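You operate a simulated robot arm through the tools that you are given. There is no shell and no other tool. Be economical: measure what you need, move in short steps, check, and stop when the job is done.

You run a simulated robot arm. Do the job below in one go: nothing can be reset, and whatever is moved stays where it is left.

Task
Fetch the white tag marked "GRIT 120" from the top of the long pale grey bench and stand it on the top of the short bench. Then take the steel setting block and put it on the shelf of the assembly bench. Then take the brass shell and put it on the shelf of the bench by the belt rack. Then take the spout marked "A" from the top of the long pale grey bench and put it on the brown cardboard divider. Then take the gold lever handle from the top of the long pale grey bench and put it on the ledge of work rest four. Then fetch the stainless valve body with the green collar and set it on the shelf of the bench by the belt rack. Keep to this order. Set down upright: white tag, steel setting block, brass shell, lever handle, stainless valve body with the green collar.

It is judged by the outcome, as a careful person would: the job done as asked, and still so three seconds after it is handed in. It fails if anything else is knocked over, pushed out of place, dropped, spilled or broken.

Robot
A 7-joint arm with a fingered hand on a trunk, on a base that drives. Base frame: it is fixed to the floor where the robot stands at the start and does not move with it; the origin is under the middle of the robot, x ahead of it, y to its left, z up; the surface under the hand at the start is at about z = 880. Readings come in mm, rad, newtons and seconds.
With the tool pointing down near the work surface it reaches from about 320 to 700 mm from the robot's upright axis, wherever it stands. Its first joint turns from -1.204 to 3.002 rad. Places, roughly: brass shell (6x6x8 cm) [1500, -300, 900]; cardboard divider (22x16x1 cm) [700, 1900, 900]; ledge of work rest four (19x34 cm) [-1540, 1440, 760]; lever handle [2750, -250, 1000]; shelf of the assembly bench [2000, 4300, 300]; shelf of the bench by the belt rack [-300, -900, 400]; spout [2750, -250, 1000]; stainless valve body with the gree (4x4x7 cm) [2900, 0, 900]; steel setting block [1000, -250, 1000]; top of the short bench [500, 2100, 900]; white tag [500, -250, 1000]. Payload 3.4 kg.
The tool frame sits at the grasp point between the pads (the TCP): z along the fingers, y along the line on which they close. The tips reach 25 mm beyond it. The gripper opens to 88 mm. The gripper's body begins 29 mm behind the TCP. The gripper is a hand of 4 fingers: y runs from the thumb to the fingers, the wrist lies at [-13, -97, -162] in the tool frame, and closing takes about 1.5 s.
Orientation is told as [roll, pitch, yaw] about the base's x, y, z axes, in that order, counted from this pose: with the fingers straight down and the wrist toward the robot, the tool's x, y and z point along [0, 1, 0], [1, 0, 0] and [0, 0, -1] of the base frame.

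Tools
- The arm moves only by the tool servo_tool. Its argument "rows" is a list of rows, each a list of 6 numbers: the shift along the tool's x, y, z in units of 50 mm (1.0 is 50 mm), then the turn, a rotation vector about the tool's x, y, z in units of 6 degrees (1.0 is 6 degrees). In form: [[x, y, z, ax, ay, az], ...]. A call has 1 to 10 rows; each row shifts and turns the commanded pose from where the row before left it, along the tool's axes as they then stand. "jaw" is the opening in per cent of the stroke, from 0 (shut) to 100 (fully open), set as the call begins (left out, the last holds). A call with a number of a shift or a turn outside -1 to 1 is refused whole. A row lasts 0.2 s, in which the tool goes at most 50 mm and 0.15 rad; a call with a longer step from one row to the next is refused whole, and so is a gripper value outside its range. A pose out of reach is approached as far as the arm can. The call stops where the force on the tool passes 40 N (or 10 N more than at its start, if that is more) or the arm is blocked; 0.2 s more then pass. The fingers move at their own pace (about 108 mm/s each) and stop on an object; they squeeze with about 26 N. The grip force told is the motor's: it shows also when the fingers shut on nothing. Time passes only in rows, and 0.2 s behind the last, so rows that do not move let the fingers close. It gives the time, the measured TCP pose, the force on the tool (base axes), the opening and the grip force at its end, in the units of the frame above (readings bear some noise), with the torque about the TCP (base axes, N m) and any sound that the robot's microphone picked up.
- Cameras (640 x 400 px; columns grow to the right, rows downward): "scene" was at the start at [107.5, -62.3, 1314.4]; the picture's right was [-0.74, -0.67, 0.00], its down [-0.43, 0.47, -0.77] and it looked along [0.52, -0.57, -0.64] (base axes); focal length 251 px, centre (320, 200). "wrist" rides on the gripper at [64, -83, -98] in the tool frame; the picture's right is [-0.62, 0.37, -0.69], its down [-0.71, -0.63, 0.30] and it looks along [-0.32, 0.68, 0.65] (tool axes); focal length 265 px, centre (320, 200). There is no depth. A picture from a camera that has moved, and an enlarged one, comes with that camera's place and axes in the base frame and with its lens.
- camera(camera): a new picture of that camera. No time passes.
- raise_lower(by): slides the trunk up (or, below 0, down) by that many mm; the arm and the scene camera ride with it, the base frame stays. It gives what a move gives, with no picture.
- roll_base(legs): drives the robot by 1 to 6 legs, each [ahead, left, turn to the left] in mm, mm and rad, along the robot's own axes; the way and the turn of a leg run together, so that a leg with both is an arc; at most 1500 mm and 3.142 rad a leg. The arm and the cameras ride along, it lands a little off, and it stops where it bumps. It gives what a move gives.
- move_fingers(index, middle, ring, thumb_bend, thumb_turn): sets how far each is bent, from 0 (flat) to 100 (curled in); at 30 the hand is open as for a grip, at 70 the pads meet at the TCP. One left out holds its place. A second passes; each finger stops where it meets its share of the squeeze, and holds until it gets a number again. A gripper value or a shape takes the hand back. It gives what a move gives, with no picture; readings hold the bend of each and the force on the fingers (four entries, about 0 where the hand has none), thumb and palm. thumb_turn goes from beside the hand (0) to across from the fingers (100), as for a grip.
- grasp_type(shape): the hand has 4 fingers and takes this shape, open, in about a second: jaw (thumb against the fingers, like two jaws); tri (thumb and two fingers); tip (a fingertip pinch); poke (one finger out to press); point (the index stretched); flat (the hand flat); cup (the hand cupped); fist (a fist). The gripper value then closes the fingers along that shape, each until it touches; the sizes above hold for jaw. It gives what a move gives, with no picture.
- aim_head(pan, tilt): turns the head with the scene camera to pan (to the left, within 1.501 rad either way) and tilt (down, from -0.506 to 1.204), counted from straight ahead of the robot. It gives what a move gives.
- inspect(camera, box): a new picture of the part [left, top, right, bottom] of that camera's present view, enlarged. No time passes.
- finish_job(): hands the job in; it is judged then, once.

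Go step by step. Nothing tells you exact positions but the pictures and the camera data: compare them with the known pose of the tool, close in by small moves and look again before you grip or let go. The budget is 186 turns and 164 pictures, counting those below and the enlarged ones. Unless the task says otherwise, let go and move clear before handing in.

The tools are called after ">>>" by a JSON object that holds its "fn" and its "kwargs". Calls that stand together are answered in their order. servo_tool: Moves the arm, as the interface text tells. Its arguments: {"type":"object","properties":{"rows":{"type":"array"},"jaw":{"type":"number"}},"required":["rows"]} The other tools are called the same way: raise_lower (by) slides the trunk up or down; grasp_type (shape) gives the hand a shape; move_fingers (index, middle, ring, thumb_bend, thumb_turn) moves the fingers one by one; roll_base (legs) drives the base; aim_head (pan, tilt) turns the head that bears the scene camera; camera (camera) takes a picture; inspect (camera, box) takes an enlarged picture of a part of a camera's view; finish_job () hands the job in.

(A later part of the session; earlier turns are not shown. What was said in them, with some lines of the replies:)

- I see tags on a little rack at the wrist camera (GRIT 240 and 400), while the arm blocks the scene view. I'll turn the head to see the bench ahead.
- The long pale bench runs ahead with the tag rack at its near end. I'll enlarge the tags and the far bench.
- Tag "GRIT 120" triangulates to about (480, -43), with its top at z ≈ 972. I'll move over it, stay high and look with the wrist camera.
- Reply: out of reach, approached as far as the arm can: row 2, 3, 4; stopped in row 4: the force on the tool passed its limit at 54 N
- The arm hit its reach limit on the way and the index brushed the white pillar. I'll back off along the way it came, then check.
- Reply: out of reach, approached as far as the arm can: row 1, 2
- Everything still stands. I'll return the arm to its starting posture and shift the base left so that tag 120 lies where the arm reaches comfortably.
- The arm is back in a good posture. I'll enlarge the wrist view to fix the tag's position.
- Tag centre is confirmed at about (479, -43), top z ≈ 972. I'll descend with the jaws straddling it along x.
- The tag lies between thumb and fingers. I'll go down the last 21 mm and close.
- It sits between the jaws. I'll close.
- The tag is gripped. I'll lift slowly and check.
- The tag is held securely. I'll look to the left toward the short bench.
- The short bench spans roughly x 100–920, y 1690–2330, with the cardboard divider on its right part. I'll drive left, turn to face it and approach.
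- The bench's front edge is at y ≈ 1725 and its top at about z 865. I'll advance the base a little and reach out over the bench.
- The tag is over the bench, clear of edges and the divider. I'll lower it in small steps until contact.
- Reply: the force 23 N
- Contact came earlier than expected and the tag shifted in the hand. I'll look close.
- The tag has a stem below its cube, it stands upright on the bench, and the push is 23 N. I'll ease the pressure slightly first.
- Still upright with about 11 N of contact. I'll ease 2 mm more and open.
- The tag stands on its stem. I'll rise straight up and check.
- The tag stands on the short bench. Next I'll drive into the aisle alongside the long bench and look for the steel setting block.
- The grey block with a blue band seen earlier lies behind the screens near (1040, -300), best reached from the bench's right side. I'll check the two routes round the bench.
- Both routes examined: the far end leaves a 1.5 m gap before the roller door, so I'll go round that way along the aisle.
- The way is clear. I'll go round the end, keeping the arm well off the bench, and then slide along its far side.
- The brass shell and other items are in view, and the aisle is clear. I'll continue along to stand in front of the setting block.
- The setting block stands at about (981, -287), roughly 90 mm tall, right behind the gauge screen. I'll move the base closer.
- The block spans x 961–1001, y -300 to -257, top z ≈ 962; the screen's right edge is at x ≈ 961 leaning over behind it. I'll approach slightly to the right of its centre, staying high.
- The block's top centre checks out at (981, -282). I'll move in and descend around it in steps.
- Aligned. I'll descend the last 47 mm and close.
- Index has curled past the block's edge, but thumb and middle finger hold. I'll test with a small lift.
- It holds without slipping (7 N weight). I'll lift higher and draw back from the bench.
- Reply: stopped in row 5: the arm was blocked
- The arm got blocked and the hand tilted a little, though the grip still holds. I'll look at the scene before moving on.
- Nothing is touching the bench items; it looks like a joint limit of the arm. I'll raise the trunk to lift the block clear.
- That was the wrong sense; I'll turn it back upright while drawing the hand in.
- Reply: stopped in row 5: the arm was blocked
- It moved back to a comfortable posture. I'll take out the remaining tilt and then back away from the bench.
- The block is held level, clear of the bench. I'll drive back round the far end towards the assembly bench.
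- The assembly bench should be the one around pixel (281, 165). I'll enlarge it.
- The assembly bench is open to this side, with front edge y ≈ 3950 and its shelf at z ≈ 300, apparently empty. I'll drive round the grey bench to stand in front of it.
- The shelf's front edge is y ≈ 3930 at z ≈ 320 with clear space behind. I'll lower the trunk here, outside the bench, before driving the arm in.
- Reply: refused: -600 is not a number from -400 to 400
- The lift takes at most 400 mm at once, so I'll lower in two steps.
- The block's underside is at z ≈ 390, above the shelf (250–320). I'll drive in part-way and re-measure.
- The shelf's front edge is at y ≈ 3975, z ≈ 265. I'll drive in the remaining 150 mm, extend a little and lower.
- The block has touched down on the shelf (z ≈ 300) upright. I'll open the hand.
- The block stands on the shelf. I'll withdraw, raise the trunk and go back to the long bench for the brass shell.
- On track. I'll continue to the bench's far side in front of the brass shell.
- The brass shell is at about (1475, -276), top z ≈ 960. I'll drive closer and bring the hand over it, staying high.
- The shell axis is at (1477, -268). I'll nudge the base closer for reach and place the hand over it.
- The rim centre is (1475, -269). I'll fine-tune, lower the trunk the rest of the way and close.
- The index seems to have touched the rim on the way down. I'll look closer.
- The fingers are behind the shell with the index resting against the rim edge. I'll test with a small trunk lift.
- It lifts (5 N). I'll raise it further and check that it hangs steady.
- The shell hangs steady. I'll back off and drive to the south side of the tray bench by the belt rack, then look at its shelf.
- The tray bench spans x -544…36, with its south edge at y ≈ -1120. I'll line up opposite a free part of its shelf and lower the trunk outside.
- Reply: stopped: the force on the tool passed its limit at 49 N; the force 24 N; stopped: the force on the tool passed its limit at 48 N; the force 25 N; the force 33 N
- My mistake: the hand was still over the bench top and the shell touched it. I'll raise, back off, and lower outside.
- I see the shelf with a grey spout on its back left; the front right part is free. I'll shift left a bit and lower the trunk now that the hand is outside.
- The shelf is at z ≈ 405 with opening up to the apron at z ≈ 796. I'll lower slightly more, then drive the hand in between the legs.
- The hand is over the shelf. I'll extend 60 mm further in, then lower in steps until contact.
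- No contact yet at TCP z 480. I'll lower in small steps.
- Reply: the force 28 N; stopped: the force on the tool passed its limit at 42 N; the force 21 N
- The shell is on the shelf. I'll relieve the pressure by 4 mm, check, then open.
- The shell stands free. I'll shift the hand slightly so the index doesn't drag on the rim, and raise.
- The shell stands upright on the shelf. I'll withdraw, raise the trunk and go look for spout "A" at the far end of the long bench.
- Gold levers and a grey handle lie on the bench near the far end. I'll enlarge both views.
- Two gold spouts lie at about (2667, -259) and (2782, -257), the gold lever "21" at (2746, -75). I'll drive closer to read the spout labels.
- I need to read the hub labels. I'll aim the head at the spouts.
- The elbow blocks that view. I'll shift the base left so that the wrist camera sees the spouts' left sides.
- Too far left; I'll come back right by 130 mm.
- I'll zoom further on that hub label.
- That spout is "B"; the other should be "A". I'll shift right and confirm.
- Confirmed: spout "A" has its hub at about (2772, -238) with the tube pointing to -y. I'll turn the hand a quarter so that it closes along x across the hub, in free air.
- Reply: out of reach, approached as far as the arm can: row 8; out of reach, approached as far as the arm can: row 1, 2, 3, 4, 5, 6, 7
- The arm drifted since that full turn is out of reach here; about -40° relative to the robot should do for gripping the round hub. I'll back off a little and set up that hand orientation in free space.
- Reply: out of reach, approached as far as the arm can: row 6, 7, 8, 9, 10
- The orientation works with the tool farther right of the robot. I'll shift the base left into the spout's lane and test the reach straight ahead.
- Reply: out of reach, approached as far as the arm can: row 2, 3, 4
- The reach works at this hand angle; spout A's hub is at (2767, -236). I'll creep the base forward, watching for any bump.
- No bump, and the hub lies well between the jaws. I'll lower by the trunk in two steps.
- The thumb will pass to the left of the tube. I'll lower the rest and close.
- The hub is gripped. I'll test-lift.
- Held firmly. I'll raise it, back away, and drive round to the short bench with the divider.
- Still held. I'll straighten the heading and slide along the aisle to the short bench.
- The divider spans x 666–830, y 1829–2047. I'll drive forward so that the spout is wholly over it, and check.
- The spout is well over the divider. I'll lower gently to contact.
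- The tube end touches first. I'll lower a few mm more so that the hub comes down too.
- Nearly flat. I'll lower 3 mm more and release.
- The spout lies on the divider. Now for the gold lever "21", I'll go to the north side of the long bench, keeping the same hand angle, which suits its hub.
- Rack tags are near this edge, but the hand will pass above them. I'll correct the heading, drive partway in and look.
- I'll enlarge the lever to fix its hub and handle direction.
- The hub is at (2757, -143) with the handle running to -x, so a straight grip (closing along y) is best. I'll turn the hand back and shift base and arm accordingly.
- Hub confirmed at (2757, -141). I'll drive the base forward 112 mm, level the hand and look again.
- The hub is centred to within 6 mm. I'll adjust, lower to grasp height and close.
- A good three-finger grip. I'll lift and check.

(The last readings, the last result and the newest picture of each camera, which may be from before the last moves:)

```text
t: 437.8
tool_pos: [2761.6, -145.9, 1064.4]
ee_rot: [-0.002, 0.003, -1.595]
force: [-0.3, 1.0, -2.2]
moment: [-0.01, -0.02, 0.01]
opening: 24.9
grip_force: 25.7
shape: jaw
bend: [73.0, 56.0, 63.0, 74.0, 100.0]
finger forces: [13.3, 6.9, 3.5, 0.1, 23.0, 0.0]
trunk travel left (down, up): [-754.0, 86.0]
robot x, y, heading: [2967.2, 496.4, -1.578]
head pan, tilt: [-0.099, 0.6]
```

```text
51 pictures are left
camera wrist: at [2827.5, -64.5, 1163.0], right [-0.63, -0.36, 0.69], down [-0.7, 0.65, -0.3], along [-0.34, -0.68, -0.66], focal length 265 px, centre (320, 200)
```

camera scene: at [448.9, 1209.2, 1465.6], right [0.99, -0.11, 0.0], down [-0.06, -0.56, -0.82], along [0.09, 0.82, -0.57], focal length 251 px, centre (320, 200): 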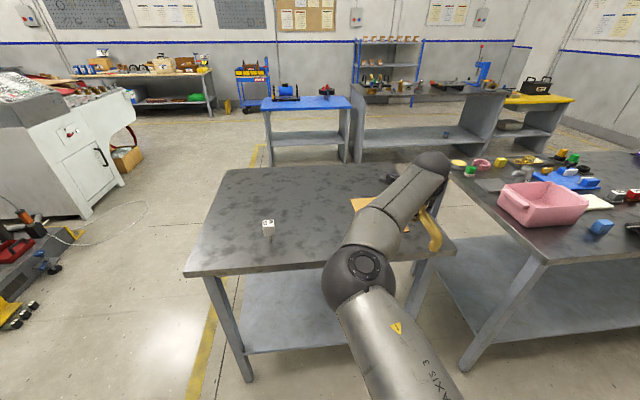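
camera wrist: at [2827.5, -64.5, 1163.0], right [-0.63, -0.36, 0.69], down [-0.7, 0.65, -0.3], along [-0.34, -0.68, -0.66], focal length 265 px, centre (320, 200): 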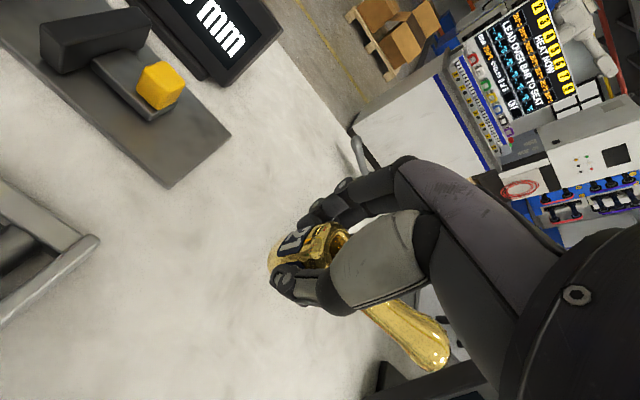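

The lever is held level. I'll back into the aisle, turn to face -x and drive toward the belt grinders to find work rest four.

>>> {"fn": "roll_base", "kwargs": {"legs": [[-430, 0, 0], [0, 0, -1.566], [1500, 0, 0], [1100, 0, 0]]}}

>>> {"fn": "aim_head", "kwargs": {"pan": 0.0, "tilt": 0.35}}

>>> {"fn": "camera", "kwargs": {"camera": "scene"}}

```text
t: 456.5
tool_pos: [-281.8, 1143.7, 1063.6]
ee_rot: [0.002, 0.001, 3.112]
force: [-0.6, 0.3, -3.0]
moment: [0.01, 0.0, 0.01]
opening: 24.1
grip_force: 26.1
shape: jaw
bend: [73.0, 56.0, 64.0, 75.0, 100.0]
finger forces: [12.6, 7.4, 4.6, 0.1, 22.2, 0.0]
trunk travel left (down, up): [-754.0, 86.0]
robot x, y, heading: [360.1, 935.3, 3.128]
head pan, tilt: [-0.099, 0.6]
```

```text
t: 457.3
tool_pos: [-282.4, 1144.5, 1065.0]
ee_rot: [0.002, 0.001, 3.114]
force: [0.3, 0.6, -3.2]
moment: [-0.06, 0.01, 0.0]
opening: 24.6
grip_force: 25.9
shape: jaw
bend: [73.0, 56.0, 64.0, 75.0, 100.0]
finger forces: [12.5, 7.4, 4.6, 0.1, 22.3, 0.1]
trunk travel left (down, up): [-754.0, 86.0]
robot x, y, heading: [360.4, 933.6, 3.132]
head pan, tilt: [0.0, 0.351]
```

```text
50 pictures are left
camera scene: at [216.5, 937.8, 1474.3], right [0.01, 1.0, 0.0], down [0.34, 0.0, -0.94], along [-0.94, 0.01, -0.34], focal length 251 px, centre (320, 200)
```

scene: 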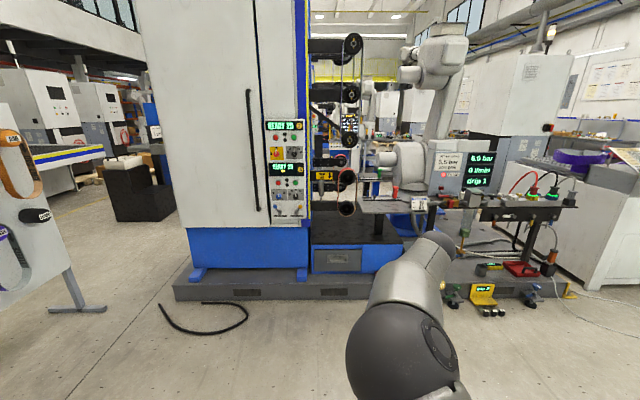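

The ledge should appear near pixel (384, 210). I'll enlarge there.

>>> {"fn": "inspect", "kwargs": {"camera": "scene", "box": [300, 130, 460, 250]}}

```text
3.33 times, centred on (380, 190) of scene
camera zoom: at [216.5, 937.8, 1474.3], right [0.01, 1.0, 0.0], down [0.34, 0.0, -0.94], along [-0.94, 0.01, -0.34], focal length 835 px, centre (120, 233)
```

zoom: 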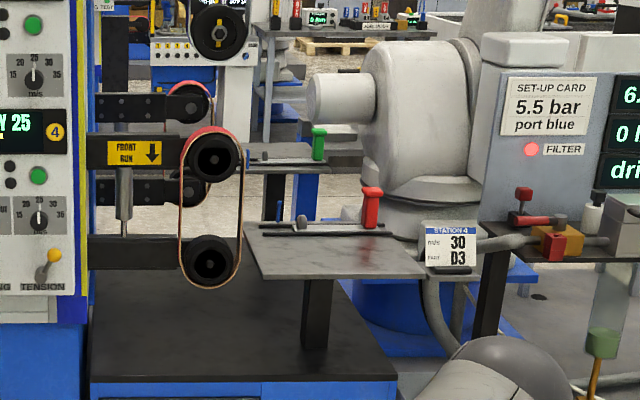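

Work rest four is the grey plate at about x -1635…-1445, y 1270…1610, z 760, with a fence and red clamp at its back. I'll drive nearer and look again.

>>> {"fn": "roll_base", "kwargs": {"legs": [[900, -240, 0.008]]}}

>>> {"fn": "camera", "kwargs": {"camera": "scene"}}

>>> {"fn": "camera", "kwargs": {"camera": "wrist"}}

```text
t: 462.2
tool_pos: [-1187.8, 1378.6, 1064.6]
ee_rot: [0.001, 0.002, 3.129]
force: [0.7, 0.0, -2.7]
moment: [-0.07, 0.04, -0.01]
opening: 23.8
grip_force: 26.3
shape: jaw
bend: [73.0, 56.0, 64.0, 75.0, 100.0]
finger forces: [12.4, 7.4, 4.6, 0.2, 22.3, 0.0]
trunk travel left (down, up): [-754.0, 86.0]
robot x, y, heading: [-539.4, 1176.5, -3.136]
head pan, tilt: [0.0, 0.351]
```

```text
48 pictures are left
camera scene: at [-684.7, 1180.6, 1474.4], right [0.0, 1.0, 0.0], down [0.34, 0.0, -0.94], along [-0.94, 0.0, -0.34], focal length 251 px, centre (320, 200)
```

scene: 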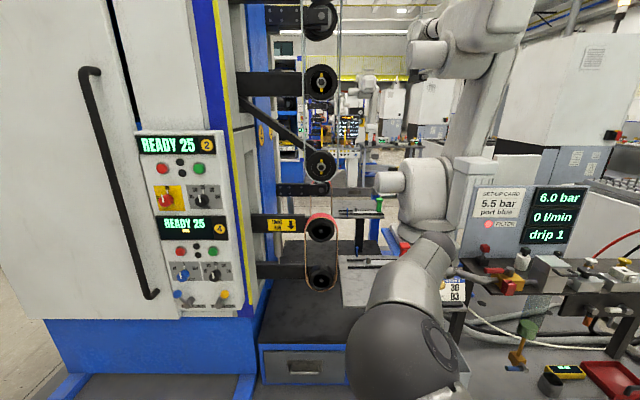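

```text
47 pictures are left
camera wrist: at [-1104.6, 1313.1, 1163.0], right [-0.36, 0.62, 0.69], down [0.64, 0.71, -0.3], along [-0.68, 0.33, -0.66], focal length 265 px, centre (320, 200)
```

wrist: 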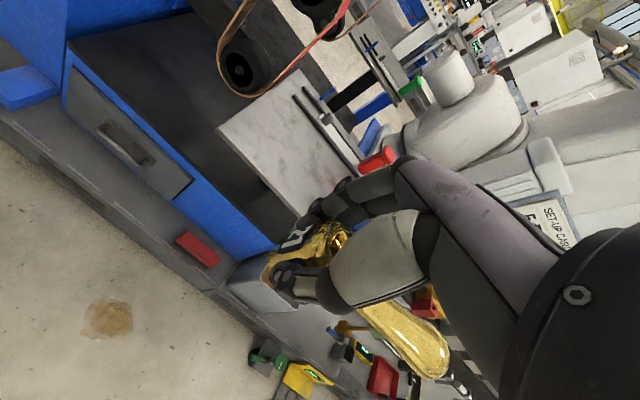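

The free front part of the ledge is centred near (-1535, 1440). I'll drive in so the lever's hub comes over (-1535, 1405), then lower.

>>> {"fn": "roll_base", "kwargs": {"legs": [[346, -29, 0]]}}

>>> {"fn": "raise_lower", "kwargs": {"by": -180}}

>>> {"fn": "camera", "kwargs": {"camera": "wrist"}}

>>> {"fn": "camera", "kwargs": {"camera": "scene"}}

```text
t: 464.4
tool_pos: [-1529.0, 1405.4, 1064.2]
ee_rot: [-0.001, 0.001, 3.13]
force: [0.0, 0.6, -2.8]
moment: [0.0, 0.0, -0.01]
opening: 23.9
grip_force: 26.2
shape: jaw
bend: [73.0, 56.0, 64.0, 75.0, 100.0]
finger forces: [12.6, 7.5, 4.5, 0.0, 22.3, 0.0]
trunk travel left (down, up): [-754.0, 86.0]
robot x, y, heading: [-882.0, 1207.8, -3.137]
head pan, tilt: [0.0, 0.351]
```

```text
t: 466.4
tool_pos: [-1528.8, 1406.2, 885.1]
ee_rot: [0.002, 0.001, 3.13]
force: [0.0, -0.2, -2.4]
moment: [0.01, -0.01, -0.03]
opening: 24.2
grip_force: 26.7
shape: jaw
bend: [73.0, 56.0, 64.0, 75.0, 100.0]
finger forces: [12.4, 7.4, 4.5, 0.1, 22.2, 0.1]
trunk travel left (down, up): [-574.0, 266.0]
robot x, y, heading: [-880.7, 1204.4, -3.138]
head pan, tilt: [0.0, 0.351]
```

```text
46 pictures are left
camera wrist: at [-1445.9, 1340.5, 983.2], right [-0.36, 0.63, 0.69], down [0.64, 0.71, -0.3], along [-0.68, 0.33, -0.66], focal length 265 px, centre (320, 200)
```

wrist: 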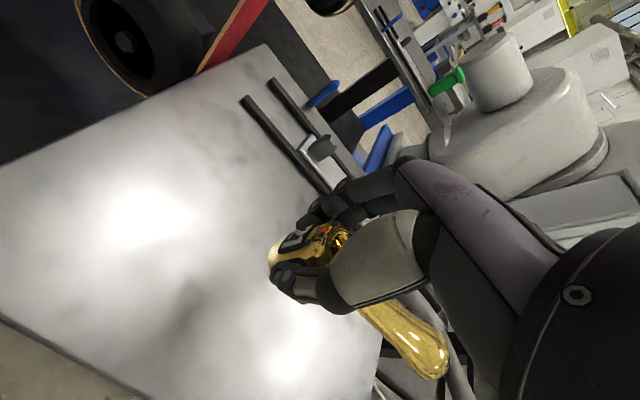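

```text
45 pictures are left
camera scene: at [-1025.9, 1207.8, 1294.5], right [0.0, 1.0, 0.0], down [0.34, 0.0, -0.94], along [-0.94, 0.0, -0.34], focal length 251 px, centre (320, 200)
```

scene: 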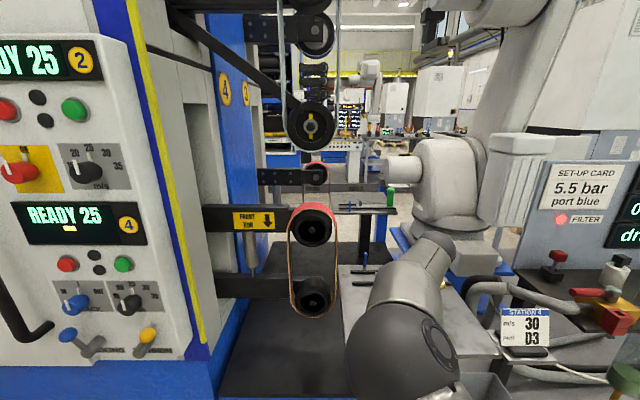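

The lever is over the ledge, handle within its length. I'll lower to contact.

>>> {"fn": "raise_lower", "kwargs": {"by": -75}}

>>> {"fn": "raise_lower", "kwargs": {"by": -8}}

>>> {"fn": "camera", "kwargs": {"camera": "wrist"}}

```text
t: 467.5
tool_pos: [-1528.3, 1405.4, 809.9]
ee_rot: [0.001, 0.003, 3.13]
force: [0.2, 0.4, -2.7]
moment: [-0.04, 0.01, 0.01]
opening: 24.0
grip_force: 25.2
shape: jaw
bend: [73.0, 56.0, 64.0, 75.0, 100.0]
finger forces: [12.3, 7.4, 4.5, 0.0, 22.1, 0.0]
trunk travel left (down, up): [-499.0, 341.0]
robot x, y, heading: [-880.0, 1205.2, -3.138]
head pan, tilt: [0.0, 0.351]
```

```text
t: 468.1
tool_pos: [-1528.8, 1406.2, 803.5]
ee_rot: [0.001, -0.003, 3.13]
force: [-3.5, 0.3, 7.7]
moment: [0.03, 0.09, 0.04]
opening: 24.0
grip_force: 26.4
shape: jaw
bend: [73.0, 56.0, 64.0, 75.0, 100.0]
finger forces: [13.7, 9.0, 5.8, 0.0, 23.1, 0.0]
trunk travel left (down, up): [-491.0, 349.0]
robot x, y, heading: [-881.0, 1208.4, -3.135]
head pan, tilt: [0.0, 0.351]
```

```text
44 pictures are left
camera wrist: at [-1445.2, 1340.2, 902.2], right [-0.36, 0.62, 0.69], down [0.64, 0.71, -0.31], along [-0.68, 0.33, -0.65], focal length 265 px, centre (320, 200)
```

wrist: 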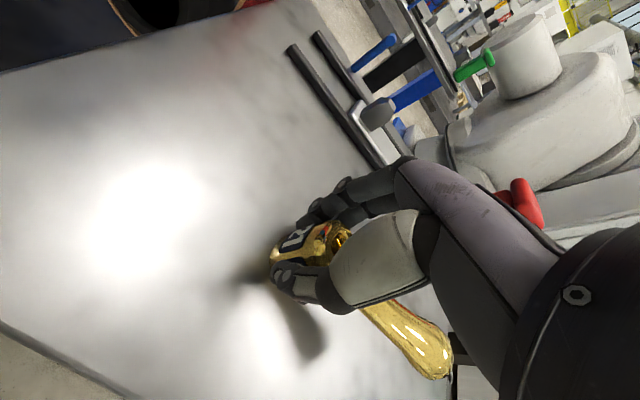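

Contact made. I'll release and raise straight up.

>>> {"fn": "servo_tool", "kwargs": {"rows": [[0, 0, 0, 0, 0, 0], [0, 0, 0, 0, 0, 0], [0, 0, 0, 0, 0, 0], [0, 0, 0, 0, 0, 0], [0, 0, 0, 0, 0, 0], [0, 0, 0, 0, 0, 0]], "jaw": 100}}

>>> {"fn": "raise_lower", "kwargs": {"by": 120}}

>>> {"fn": "camera", "kwargs": {"camera": "wrist"}}

```text
t: 469.5
tool_pos: [-1527.9, 1407.0, 801.7]
ee_rot: [0.0, 0.002, 3.129]
force: [0.1, -0.1, -0.6]
moment: [0.01, 0.0, -0.01]
opening: 87.4
grip_force: 0.1
shape: jaw
bend: [30.0, 30.0, 30.0, 30.0, 98.0]
finger forces: [0.0, 0.1, 0.0, 0.0, 0.0, 0.0]
trunk travel left (down, up): [-491.0, 349.0]
robot x, y, heading: [-884.6, 1208.6, -3.14]
head pan, tilt: [0.0, 0.351]
```

```text
t: 471.0
tool_pos: [-1528.0, 1406.0, 921.4]
ee_rot: [-0.001, 0.002, 3.129]
force: [-0.4, 0.8, 0.5]
moment: [0.0, 0.03, -0.02]
opening: 87.5
grip_force: 0.1
shape: jaw
bend: [30.0, 30.0, 30.0, 30.0, 98.0]
finger forces: [0.0, 0.0, 0.1, 0.0, 0.1, 0.1]
trunk travel left (down, up): [-611.0, 229.0]
robot x, y, heading: [-883.4, 1209.3, -3.135]
head pan, tilt: [0.0, 0.351]
```

```text
43 pictures are left
camera wrist: at [-1445.8, 1340.4, 1020.1], right [-0.36, 0.62, 0.69], down [0.64, 0.71, -0.3], along [-0.68, 0.33, -0.66], focal length 265 px, centre (320, 200)
```

wrist: 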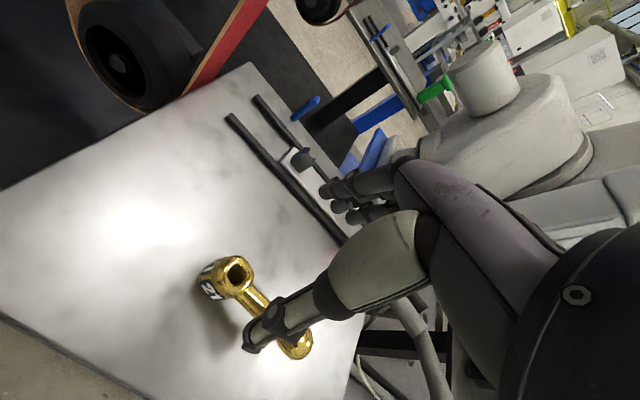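

The lever stands upright on the ledge. Now the last item: I'll withdraw and drive back to the long bench's north side for the valve body with the green collar, near (2941, 4).

>>> {"fn": "raise_lower", "kwargs": {"by": 160}}

>>> {"fn": "roll_base", "kwargs": {"legs": [[-1300, 0, 0], [0, 270, 0], [0, 0, 1.565], [0, 1500, 0], [0, 1210, 0]]}}

>>> {"fn": "camera", "kwargs": {"camera": "wrist"}}

```text
t: 472.8
tool_pos: [-1528.2, 1405.2, 1082.2]
ee_rot: [0.0, 0.002, 3.13]
force: [0.0, -0.2, 0.0]
moment: [0.02, 0.04, -0.01]
opening: 87.9
grip_force: 0.1
shape: jaw
bend: [30.0, 30.0, 30.0, 30.0, 98.0]
finger forces: [0.0, 0.0, 0.0, 0.0, 0.0, 0.0]
trunk travel left (down, up): [-771.0, 69.0]
robot x, y, heading: [-881.7, 1207.5, -3.137]
head pan, tilt: [0.0, 0.351]
```

```text
t: 497.5
tool_pos: [2915.0, 242.4, 1081.1]
ee_rot: [-0.001, 0.003, -1.609]
force: [0.1, 0.3, 0.5]
moment: [0.03, -0.02, 0.01]
opening: 87.5
grip_force: 0.0
shape: jaw
bend: [30.0, 30.0, 30.0, 30.0, 98.0]
finger forces: [0.0, 0.1, 0.1, 0.0, 0.0, 0.0]
trunk travel left (down, up): [-771.0, 69.0]
robot x, y, heading: [3132.2, 881.2, -1.594]
head pan, tilt: [0.0, 0.351]
```

```text
42 pictures are left
camera wrist: at [2983.1, 323.4, 1180.3], right [-0.63, -0.35, 0.69], down [-0.69, 0.66, -0.3], along [-0.35, -0.67, -0.66], focal length 265 px, centre (320, 200)
```

wrist: 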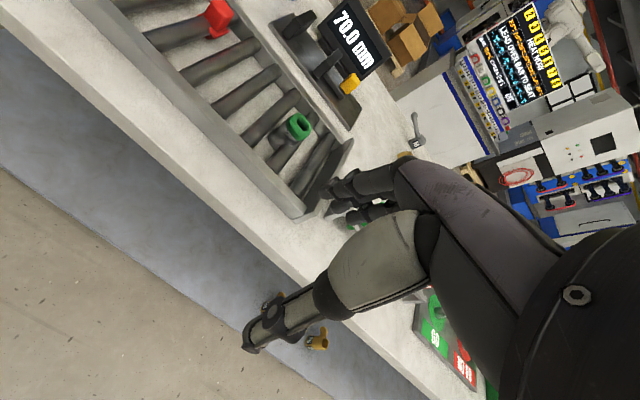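

>>> {"fn": "inspect", "kwargs": {"camera": "wrist", "box": [180, 60, 360, 220]}}

```text
2.50 times, centred on (270, 140) of wrist
camera zoom: at [2983.1, 323.4, 1180.3], right [-0.63, -0.35, 0.69], down [-0.69, 0.66, -0.3], along [-0.35, -0.67, -0.66], focal length 664 px, centre (445, 350)
```

zoom: 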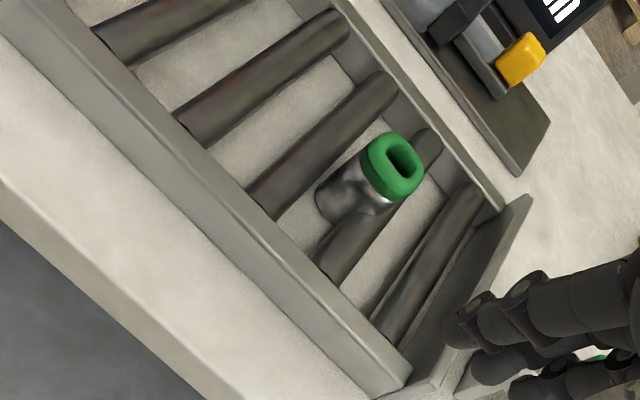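

The valve body stands upright between rods at about (2942, 7), top z ≈ 945. I'll drive in over it and look again.

>>> {"fn": "roll_base", "kwargs": {"legs": [[0, 0, 0.023], [228, 12, 0]]}}

>>> {"fn": "camera", "kwargs": {"camera": "wrist"}}

>>> {"fn": "inspect", "kwargs": {"camera": "wrist", "box": [150, 150, 390, 300]}}

```text
t: 499.6
tool_pos: [2940.5, 9.3, 1080.8]
ee_rot: [0.0, 0.003, -1.588]
force: [0.1, 0.4, 0.0]
moment: [0.0, -0.02, 0.01]
opening: 87.4
grip_force: 0.1
shape: jaw
bend: [30.0, 30.0, 30.0, 30.0, 98.0]
finger forces: [0.1, 0.0, 0.0, 0.0, 0.0, 0.0]
trunk travel left (down, up): [-771.0, 69.0]
robot x, y, heading: [3144.0, 652.7, -1.576]
head pan, tilt: [0.0, 0.351]
```

```text
40 pictures are left
camera wrist: at [3006.4, 92.0, 1180.2], right [-0.63, -0.36, 0.69], down [-0.7, 0.64, -0.3], along [-0.34, -0.68, -0.66], focal length 265 px, centre (320, 200)
```

wrist: 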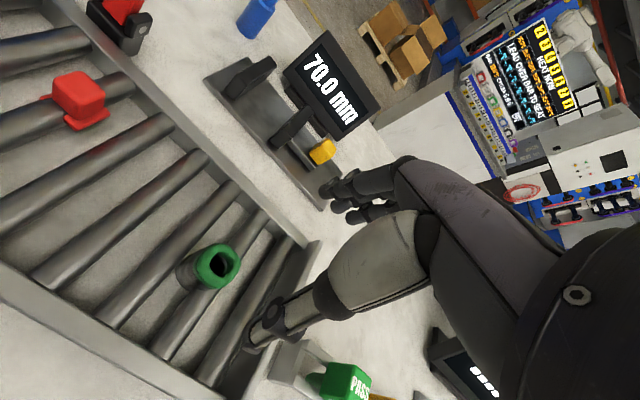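

```text
2.67 times, centred on (270, 225) of wrist
camera zoom: at [3006.4, 92.0, 1180.2], right [-0.63, -0.36, 0.69], down [-0.7, 0.64, -0.3], along [-0.34, -0.68, -0.66], focal length 708 px, centre (453, 133)
```

zoom: 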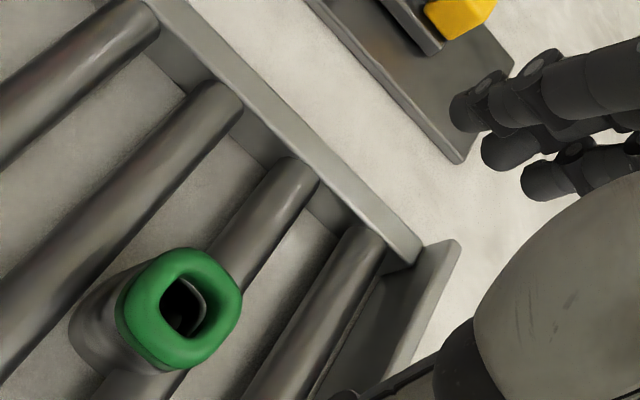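

The collar is at about (2940, 1), top z ≈ 940. I'll adjust and lower most of the way.

>>> {"fn": "servo_tool", "kwargs": {"rows": [[0.04, 0.14, 0, 0, 0, 0], [0, 0, 0, 0, 0, 0]]}}

>>> {"fn": "raise_lower", "kwargs": {"by": -95}}

>>> {"fn": "camera", "kwargs": {"camera": "wrist"}}

```text
t: 500.2
tool_pos: [2943.4, 3.3, 1081.8]
ee_rot: [0.001, 0.002, -1.588]
force: [-0.1, 0.3, -0.3]
moment: [0.0, 0.01, -0.01]
opening: 87.6
grip_force: 0.0
shape: jaw
bend: [30.0, 30.0, 30.0, 30.0, 98.0]
finger forces: [0.0, 0.1, 0.0, 0.0, 0.1, 0.1]
trunk travel left (down, up): [-771.0, 69.0]
robot x, y, heading: [3143.0, 653.9, -1.574]
head pan, tilt: [0.0, 0.351]
```

```text
t: 501.4
tool_pos: [2942.6, 4.4, 986.4]
ee_rot: [0.001, 0.002, -1.588]
force: [-0.7, -0.6, 0.3]
moment: [-0.01, -0.03, -0.01]
opening: 87.6
grip_force: 0.0
shape: jaw
bend: [30.0, 30.0, 30.0, 30.0, 98.0]
finger forces: [0.0, 0.0, 0.1, 0.0, 0.0, 0.0]
trunk travel left (down, up): [-676.0, 164.0]
robot x, y, heading: [3143.0, 659.3, -1.57]
head pan, tilt: [0.0, 0.351]
```

```text
38 pictures are left
camera wrist: at [3008.1, 85.6, 1085.4], right [-0.63, -0.36, 0.69], down [-0.7, 0.64, -0.3], along [-0.34, -0.68, -0.65], focal length 265 px, centre (320, 200)
```

wrist: 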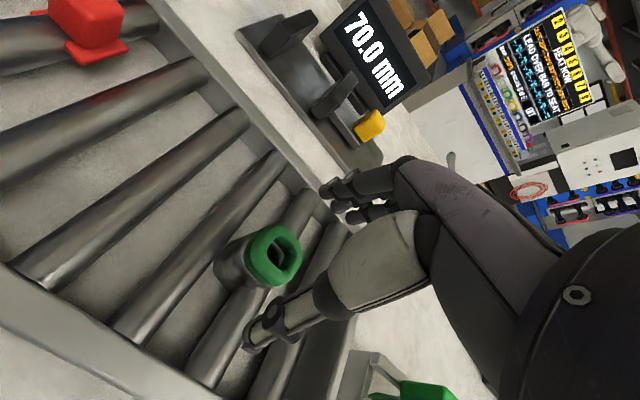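

Centred. I'll lower the remaining 46 mm and close on the upper body.

>>> {"fn": "raise_lower", "kwargs": {"by": -46}}

>>> {"fn": "inspect", "kwargs": {"camera": "wrist", "box": [190, 140, 430, 300]}}

```text
t: 502.3
tool_pos: [2942.6, 4.1, 940.4]
ee_rot: [-0.002, 0.002, -1.587]
force: [-0.2, 0.4, -0.2]
moment: [0.01, 0.02, -0.01]
opening: 87.6
grip_force: 0.1
shape: jaw
bend: [30.0, 30.0, 30.0, 30.0, 98.0]
finger forces: [0.0, 0.0, 0.1, 0.0, 0.0, 0.0]
trunk travel left (down, up): [-630.0, 210.0]
robot x, y, heading: [3142.1, 652.9, -1.577]
head pan, tilt: [0.0, 0.351]
```

```text
2.50 times, centred on (310, 220) of wrist
camera zoom: at [3008.1, 85.6, 1039.4], right [-0.63, -0.36, 0.69], down [-0.7, 0.64, -0.3], along [-0.34, -0.68, -0.65], focal length 664 px, centre (345, 150)
```

zoom: 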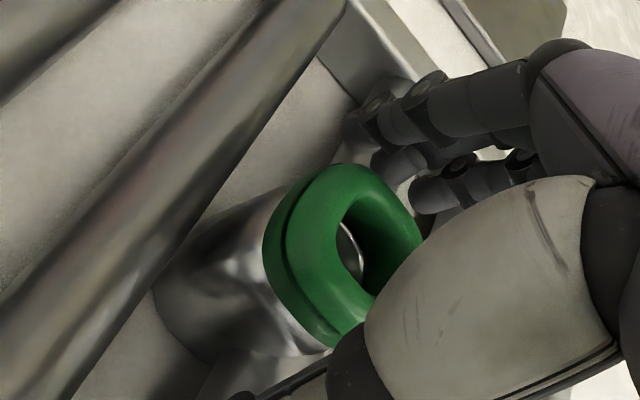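

Good alignment. I'll go 6 mm lower and close.

>>> {"fn": "raise_lower", "kwargs": {"by": -6}}

>>> {"fn": "servo_tool", "kwargs": {"rows": [[0, 0, 0, 0, 0, 0], [0, 0, 0, 0, 0, 0], [0, 0, 0, 0, 0, 0], [0, 0, 0, 0, 0, 0], [0, 0, 0, 0, 0, 0], [0, 0, 0, 0, 0, 0], [0, 0, 0, 0, 0, 0]], "jaw": 0}}

>>> {"fn": "camera", "kwargs": {"camera": "wrist"}}

```text
t: 502.9
tool_pos: [2942.8, 3.1, 935.2]
ee_rot: [-0.001, 0.0, -1.588]
force: [0.8, 0.4, -0.3]
moment: [-0.04, -0.01, -0.02]
opening: 87.8
grip_force: 0.1
shape: jaw
bend: [30.0, 30.0, 30.0, 30.0, 98.0]
finger forces: [0.1, 0.0, 0.0, 0.1, 0.1, 0.0]
trunk travel left (down, up): [-624.0, 216.0]
robot x, y, heading: [3146.7, 657.2, -1.573]
head pan, tilt: [0.0, 0.351]
```

```text
t: 504.5
tool_pos: [2942.1, 2.5, 934.2]
ee_rot: [0.0, 0.001, -1.589]
force: [-0.1, 0.8, -0.1]
moment: [0.01, 0.0, 0.02]
opening: 32.8
grip_force: 25.9
shape: jaw
bend: [74.0, 44.0, 48.0, 75.0, 100.0]
finger forces: [13.0, 7.5, 1.3, 0.1, 22.6, 0.1]
trunk travel left (down, up): [-624.0, 216.0]
robot x, y, heading: [3141.7, 655.5, -1.574]
head pan, tilt: [0.0, 0.351]
```

```text
36 pictures are left
camera wrist: at [3008.0, 85.4, 1033.2], right [-0.63, -0.36, 0.69], down [-0.7, 0.64, -0.3], along [-0.34, -0.68, -0.66], focal length 265 px, centre (320, 200)
```

wrist: 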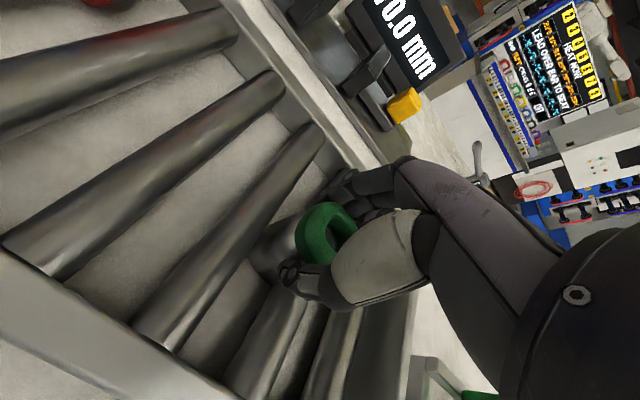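

Gripped. I'll lift and check.

>>> {"fn": "raise_lower", "kwargs": {"by": 140}}

>>> {"fn": "inspect", "kwargs": {"camera": "wrist", "box": [190, 140, 430, 300]}}

```text
t: 506.1
tool_pos: [2942.1, 2.9, 1073.4]
ee_rot: [0.002, 0.002, -1.589]
force: [0.3, 0.1, -4.3]
moment: [0.04, 0.01, 0.02]
opening: 32.8
grip_force: 26.0
shape: jaw
bend: [74.0, 44.0, 48.0, 75.0, 100.0]
finger forces: [13.2, 7.7, 1.3, 0.0, 22.4, 0.1]
trunk travel left (down, up): [-764.0, 76.0]
robot x, y, heading: [3143.4, 654.1, -1.575]
head pan, tilt: [0.0, 0.351]
```

```text
2.50 times, centred on (310, 220) of wrist
camera zoom: at [3007.8, 84.8, 1172.8], right [-0.63, -0.36, 0.69], down [-0.7, 0.64, -0.3], along [-0.34, -0.68, -0.66], focal length 664 px, centre (345, 150)
```

zoom: 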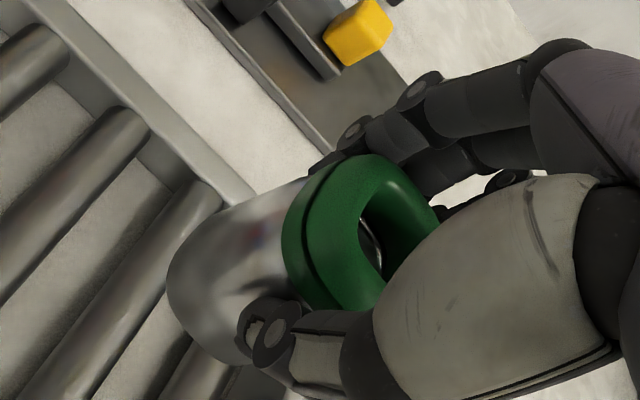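

The valve body is held steady. I'll drive back along the aisle toward the start area, facing the bench by the belt rack from its north side.

>>> {"fn": "roll_base", "kwargs": {"legs": [[-276, 0, 0.004], [0, -1500, 0], [0, -1500, 0], [0, -143, 0]]}}

>>> {"fn": "roll_base", "kwargs": {"legs": [[650, 0, 0]]}}

>>> {"fn": "aim_head", "kwargs": {"pan": -0.2, "tilt": 0.6}}

>>> {"fn": "camera", "kwargs": {"camera": "scene"}}

>>> {"fn": "camera", "kwargs": {"camera": "wrist"}}

```text
t: 523.0
tool_pos: [-184.8, 254.2, 1073.7]
ee_rot: [0.002, 0.003, -1.578]
force: [0.9, -0.1, -4.4]
moment: [0.01, -0.03, 0.0]
opening: 32.8
grip_force: 26.1
shape: jaw
bend: [74.0, 44.0, 48.0, 75.0, 100.0]
finger forces: [13.3, 7.8, 1.3, 0.1, 22.5, 0.0]
trunk travel left (down, up): [-764.0, 76.0]
robot x, y, heading: [11.9, 905.8, -1.562]
head pan, tilt: [0.0, 0.351]
```

```text
t: 526.7
tool_pos: [-179.8, -396.1, 1074.1]
ee_rot: [0.002, 0.002, -1.577]
force: [-1.2, -0.6, -3.8]
moment: [0.02, -0.03, 0.0]
opening: 32.8
grip_force: 25.7
shape: jaw
bend: [74.0, 44.0, 48.0, 75.0, 100.0]
finger forces: [13.3, 7.8, 1.3, 0.1, 22.5, 0.1]
trunk travel left (down, up): [-764.0, 76.0]
robot x, y, heading: [14.6, 258.6, -1.564]
head pan, tilt: [0.0, 0.351]
```

```text
t: 527.4
tool_pos: [-179.4, -396.7, 1074.0]
ee_rot: [0.001, 0.004, -1.575]
force: [-0.8, -0.4, -3.7]
moment: [0.03, -0.01, 0.01]
opening: 32.8
grip_force: 25.9
shape: jaw
bend: [74.0, 44.0, 48.0, 75.0, 100.0]
finger forces: [13.3, 7.8, 1.3, 0.0, 22.5, 0.0]
trunk travel left (down, up): [-764.0, 76.0]
robot x, y, heading: [14.2, 257.5, -1.566]
head pan, tilt: [-0.201, 0.6]
```

```text
34 pictures are left
camera scene: at [-1.2, 120.9, 1461.7], right [-0.98, 0.19, 0.0], down [0.11, 0.55, -0.83], along [-0.16, -0.81, -0.56], focal length 251 px, centre (320, 200)
```

scene: 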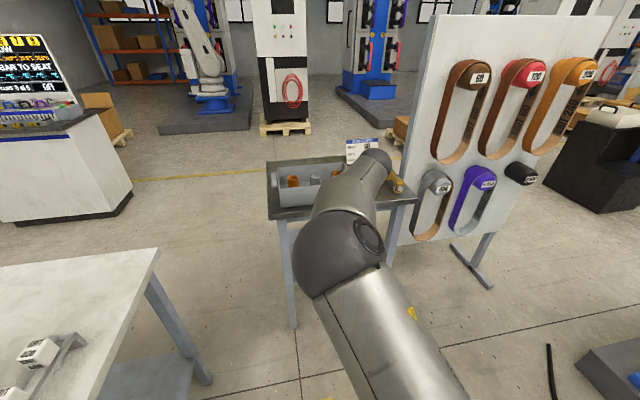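

```text
33 pictures are left
camera wrist: at [-114.3, -313.4, 1172.9], right [-0.62, -0.37, 0.69], down [-0.71, 0.64, -0.3], along [-0.33, -0.68, -0.66], focal length 265 px, centre (320, 200)
```

wrist: 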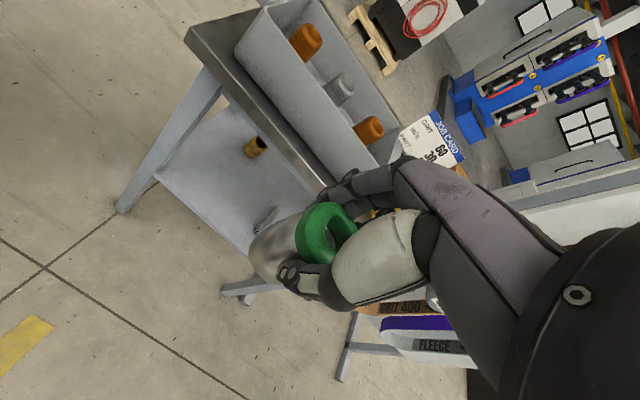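

I see the shelf with the brass shell standing and the grey spout. I'll lower the trunk here, then drive the hand in to about (-180, -770).

>>> {"fn": "raise_lower", "kwargs": {"by": -400}}

>>> {"fn": "raise_lower", "kwargs": {"by": -165}}

>>> {"fn": "camera", "kwargs": {"camera": "scene"}}

>>> {"fn": "camera", "kwargs": {"camera": "wrist"}}

```text
t: 531.3
tool_pos: [-179.6, -395.4, 674.1]
ee_rot: [0.002, 0.0, -1.577]
force: [-0.3, 0.8, -3.5]
moment: [0.01, -0.02, 0.01]
opening: 32.7
grip_force: 25.7
shape: jaw
bend: [74.0, 44.0, 48.0, 75.0, 100.0]
finger forces: [13.4, 7.9, 1.3, 0.0, 22.4, 0.0]
trunk travel left (down, up): [-364.0, 476.0]
robot x, y, heading: [16.1, 258.3, -1.563]
head pan, tilt: [-0.201, 0.6]
```

```text
t: 533.1
tool_pos: [-179.3, -394.3, 508.6]
ee_rot: [0.002, 0.001, -1.579]
force: [-0.2, 0.8, -3.5]
moment: [0.05, -0.04, -0.03]
opening: 32.6
grip_force: 26.1
shape: jaw
bend: [74.0, 44.0, 48.0, 75.0, 100.0]
finger forces: [13.3, 7.9, 1.3, 0.1, 22.4, 0.0]
trunk travel left (down, up): [-199.0, 641.0]
robot x, y, heading: [13.3, 255.4, -1.56]
head pan, tilt: [-0.201, 0.6]
```

```text
32 pictures are left
camera scene: at [-1.2, 121.2, 896.7], right [-0.98, 0.19, 0.0], down [0.11, 0.56, -0.82], along [-0.16, -0.81, -0.57], focal length 251 px, centre (320, 200)
```

scene: 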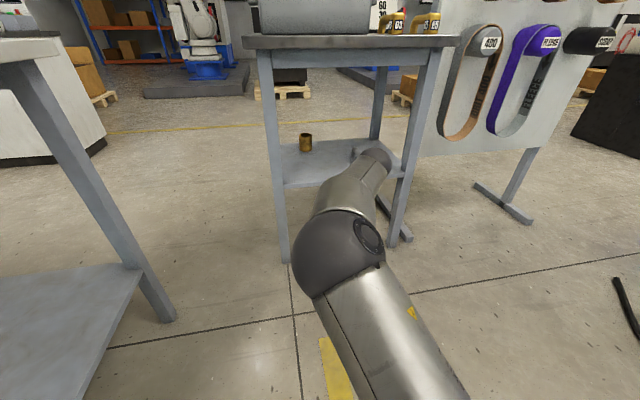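

```text
31 pictures are left
camera wrist: at [-114.2, -313.1, 608.0], right [-0.62, -0.36, 0.69], down [-0.71, 0.64, -0.3], along [-0.33, -0.68, -0.66], focal length 265 px, centre (320, 200)
```

wrist: 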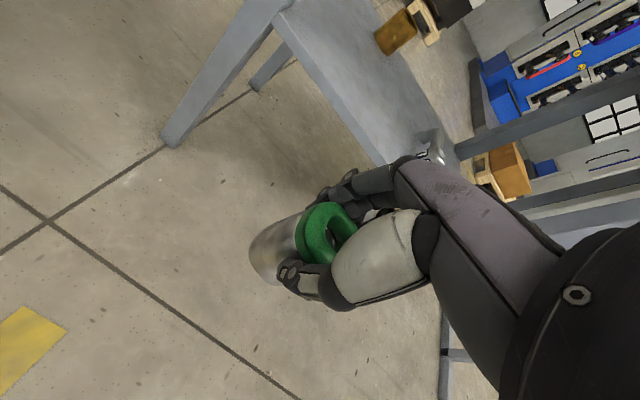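

The valve's underside is about 50 mm above the shelf. I'll drive in 250 mm and check, then the rest.

>>> {"fn": "roll_base", "kwargs": {"legs": [[270, 0, 0]]}}

>>> {"fn": "camera", "kwargs": {"camera": "wrist"}}

```text
t: 535.1
tool_pos: [-178.9, -666.1, 509.8]
ee_rot: [0.003, 0.001, -1.58]
force: [0.4, -0.6, -3.8]
moment: [0.02, 0.02, 0.0]
opening: 32.8
grip_force: 26.0
shape: jaw
bend: [74.0, 44.0, 48.0, 75.0, 100.0]
finger forces: [13.4, 7.9, 1.4, 0.1, 22.3, 0.1]
trunk travel left (down, up): [-199.0, 641.0]
robot x, y, heading: [16.4, -14.1, -1.562]
head pan, tilt: [-0.201, 0.6]
```

```text
30 pictures are left
camera wrist: at [-113.1, -583.4, 607.9], right [-0.62, -0.36, 0.69], down [-0.71, 0.64, -0.3], along [-0.33, -0.68, -0.66], focal length 265 px, centre (320, 200)
```

wrist: 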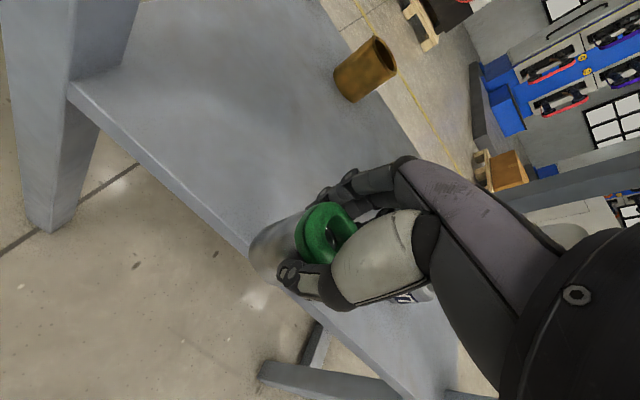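

Clear on all sides. I'll drive in 95 mm more and lower to contact.

>>> {"fn": "roll_base", "kwargs": {"legs": [[97, 0, 0]]}}

>>> {"fn": "raise_lower", "kwargs": {"by": -42}}

>>> {"fn": "camera", "kwargs": {"camera": "wrist"}}

```text
t: 536.2
tool_pos: [-177.9, -763.0, 509.0]
ee_rot: [0.002, 0.003, -1.583]
force: [0.2, -0.4, -2.9]
moment: [0.01, -0.02, 0.01]
opening: 32.8
grip_force: 26.0
shape: jaw
bend: [74.0, 44.0, 48.0, 75.0, 100.0]
finger forces: [13.5, 7.9, 1.4, 0.1, 22.5, 0.0]
trunk travel left (down, up): [-199.0, 641.0]
robot x, y, heading: [19.2, -110.3, -1.567]
head pan, tilt: [-0.201, 0.6]
```

```text
t: 537.0
tool_pos: [-177.8, -762.7, 473.1]
ee_rot: [-0.001, -0.007, -1.581]
force: [0.0, -0.1, 17.7]
moment: [-0.17, 0.05, 0.0]
opening: 33.0
grip_force: 25.8
shape: jaw
bend: [74.0, 44.0, 49.0, 75.0, 100.0]
finger forces: [15.4, 9.2, 1.8, 0.0, 25.8, 0.0]
trunk travel left (down, up): [-157.0, 683.0]
robot x, y, heading: [20.2, -106.6, -1.565]
head pan, tilt: [-0.201, 0.6]
```

```text
29 pictures are left
camera wrist: at [-112.4, -679.3, 570.5], right [-0.62, -0.36, 0.7], down [-0.71, 0.64, -0.31], along [-0.33, -0.69, -0.65], focal length 265 px, centre (320, 200)
```

wrist: 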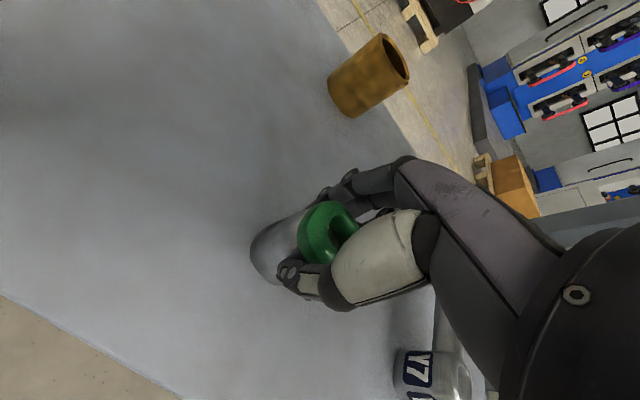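

Contact made, upright. I'll ease 4 mm and release.

>>> {"fn": "raise_lower", "kwargs": {"by": 4}}

>>> {"fn": "servo_tool", "kwargs": {"rows": [[0, 0, 0, 0, 0, 0], [0, 0, 0, 0, 0, 0], [0, 0, 0, 0, 0, 0], [0, 0, 0, 0, 0, 0], [0, 0, 0, 0, 0, 0], [0, 0, 0, 0, 0, 0]], "jaw": 100}}

>>> {"fn": "raise_lower", "kwargs": {"by": 65}}

>>> {"fn": "camera", "kwargs": {"camera": "wrist"}}

```text
t: 537.6
tool_pos: [-177.6, -762.5, 473.2]
ee_rot: [-0.002, -0.002, -1.581]
force: [-1.3, -3.9, 13.9]
moment: [-0.24, 0.06, 0.02]
opening: 33.7
grip_force: 26.2
shape: jaw
bend: [74.0, 44.0, 48.0, 76.0, 100.0]
finger forces: [15.7, 9.6, 2.1, 0.0, 23.6, 0.1]
trunk travel left (down, up): [-161.0, 679.0]
robot x, y, heading: [19.4, -107.9, -1.564]
head pan, tilt: [-0.201, 0.6]
```

```text
t: 539.0
tool_pos: [-177.0, -763.3, 470.9]
ee_rot: [0.003, 0.003, -1.582]
force: [0.3, 0.4, 0.7]
moment: [0.01, -0.02, -0.01]
opening: 87.7
grip_force: 0.0
shape: jaw
bend: [30.0, 30.0, 30.0, 30.0, 98.0]
finger forces: [0.0, 0.1, 0.1, 0.0, 0.1, 0.1]
trunk travel left (down, up): [-161.0, 679.0]
robot x, y, heading: [18.5, -114.2, -1.564]
head pan, tilt: [-0.201, 0.6]
```

```text
t: 540.0
tool_pos: [-178.6, -762.3, 536.2]
ee_rot: [0.0, 0.0, -1.58]
force: [0.1, -0.7, 0.3]
moment: [-0.02, 0.02, 0.01]
opening: 87.7
grip_force: 0.0
shape: jaw
bend: [30.0, 30.0, 30.0, 30.0, 98.0]
finger forces: [0.1, 0.0, 0.0, 0.1, 0.0, 0.0]
trunk travel left (down, up): [-226.0, 614.0]
robot x, y, heading: [17.2, -107.0, -1.569]
head pan, tilt: [-0.201, 0.6]
```

```text
28 pictures are left
camera wrist: at [-112.7, -680.4, 635.2], right [-0.62, -0.36, 0.69], down [-0.71, 0.64, -0.3], along [-0.33, -0.68, -0.66], focal length 265 px, centre (320, 200)
```

wrist: 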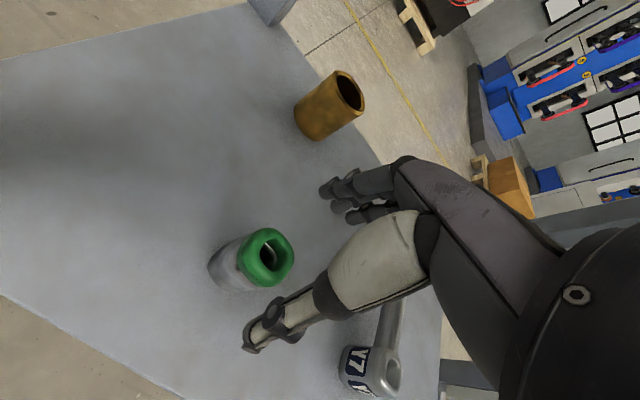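

The valve body stands upright beside the brass shell. I'll withdraw the hand clear of the bench and take a last look.

>>> {"fn": "roll_base", "kwargs": {"legs": [[-420, 0, 0]]}}

>>> {"fn": "camera", "kwargs": {"camera": "wrist"}}

```text
t: 542.6
tool_pos: [-179.3, -339.9, 536.4]
ee_rot: [0.002, 0.002, -1.58]
force: [0.4, -0.2, -0.4]
moment: [0.0, -0.01, 0.01]
opening: 87.4
grip_force: 0.1
shape: jaw
bend: [30.0, 30.0, 30.0, 30.0, 98.0]
finger forces: [0.1, 0.1, 0.1, 0.0, 0.0, 0.0]
trunk travel left (down, up): [-226.0, 614.0]
robot x, y, heading: [11.7, 311.5, -1.567]
head pan, tilt: [-0.201, 0.6]
```

```text
27 pictures are left
camera wrist: at [-114.7, -257.5, 635.2], right [-0.62, -0.36, 0.69], down [-0.71, 0.64, -0.3], along [-0.33, -0.68, -0.66], focal length 265 px, centre (320, 200)
```

wrist: 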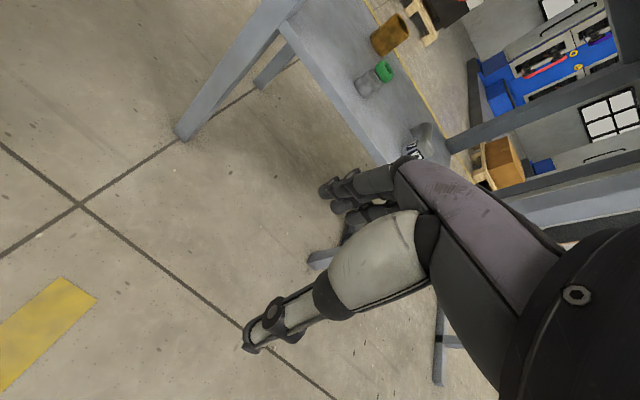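

The shell and the valve body both stand on the shelf, and the hand is clear. All six items are placed in the order asked, so I'm handing in.

>>> {"fn": "finish_job", "kwargs": {}}

```text
The job is handed in.
```

I moved all six items in the order you asked and handed the job in. The white tag, setting block, brass shell, lever handle and green-collared valve body were all standing upright when I let go of them.

- **White pillar:** the index finger brushed the white pillar on the long bench while I reached for the tag. Nothing looked out of place afterwards.
- **Brass shell:** it came down briefly on the top of the bench by the belt rack before I put it on the shelf. Nothing fell or shifted that I could see.
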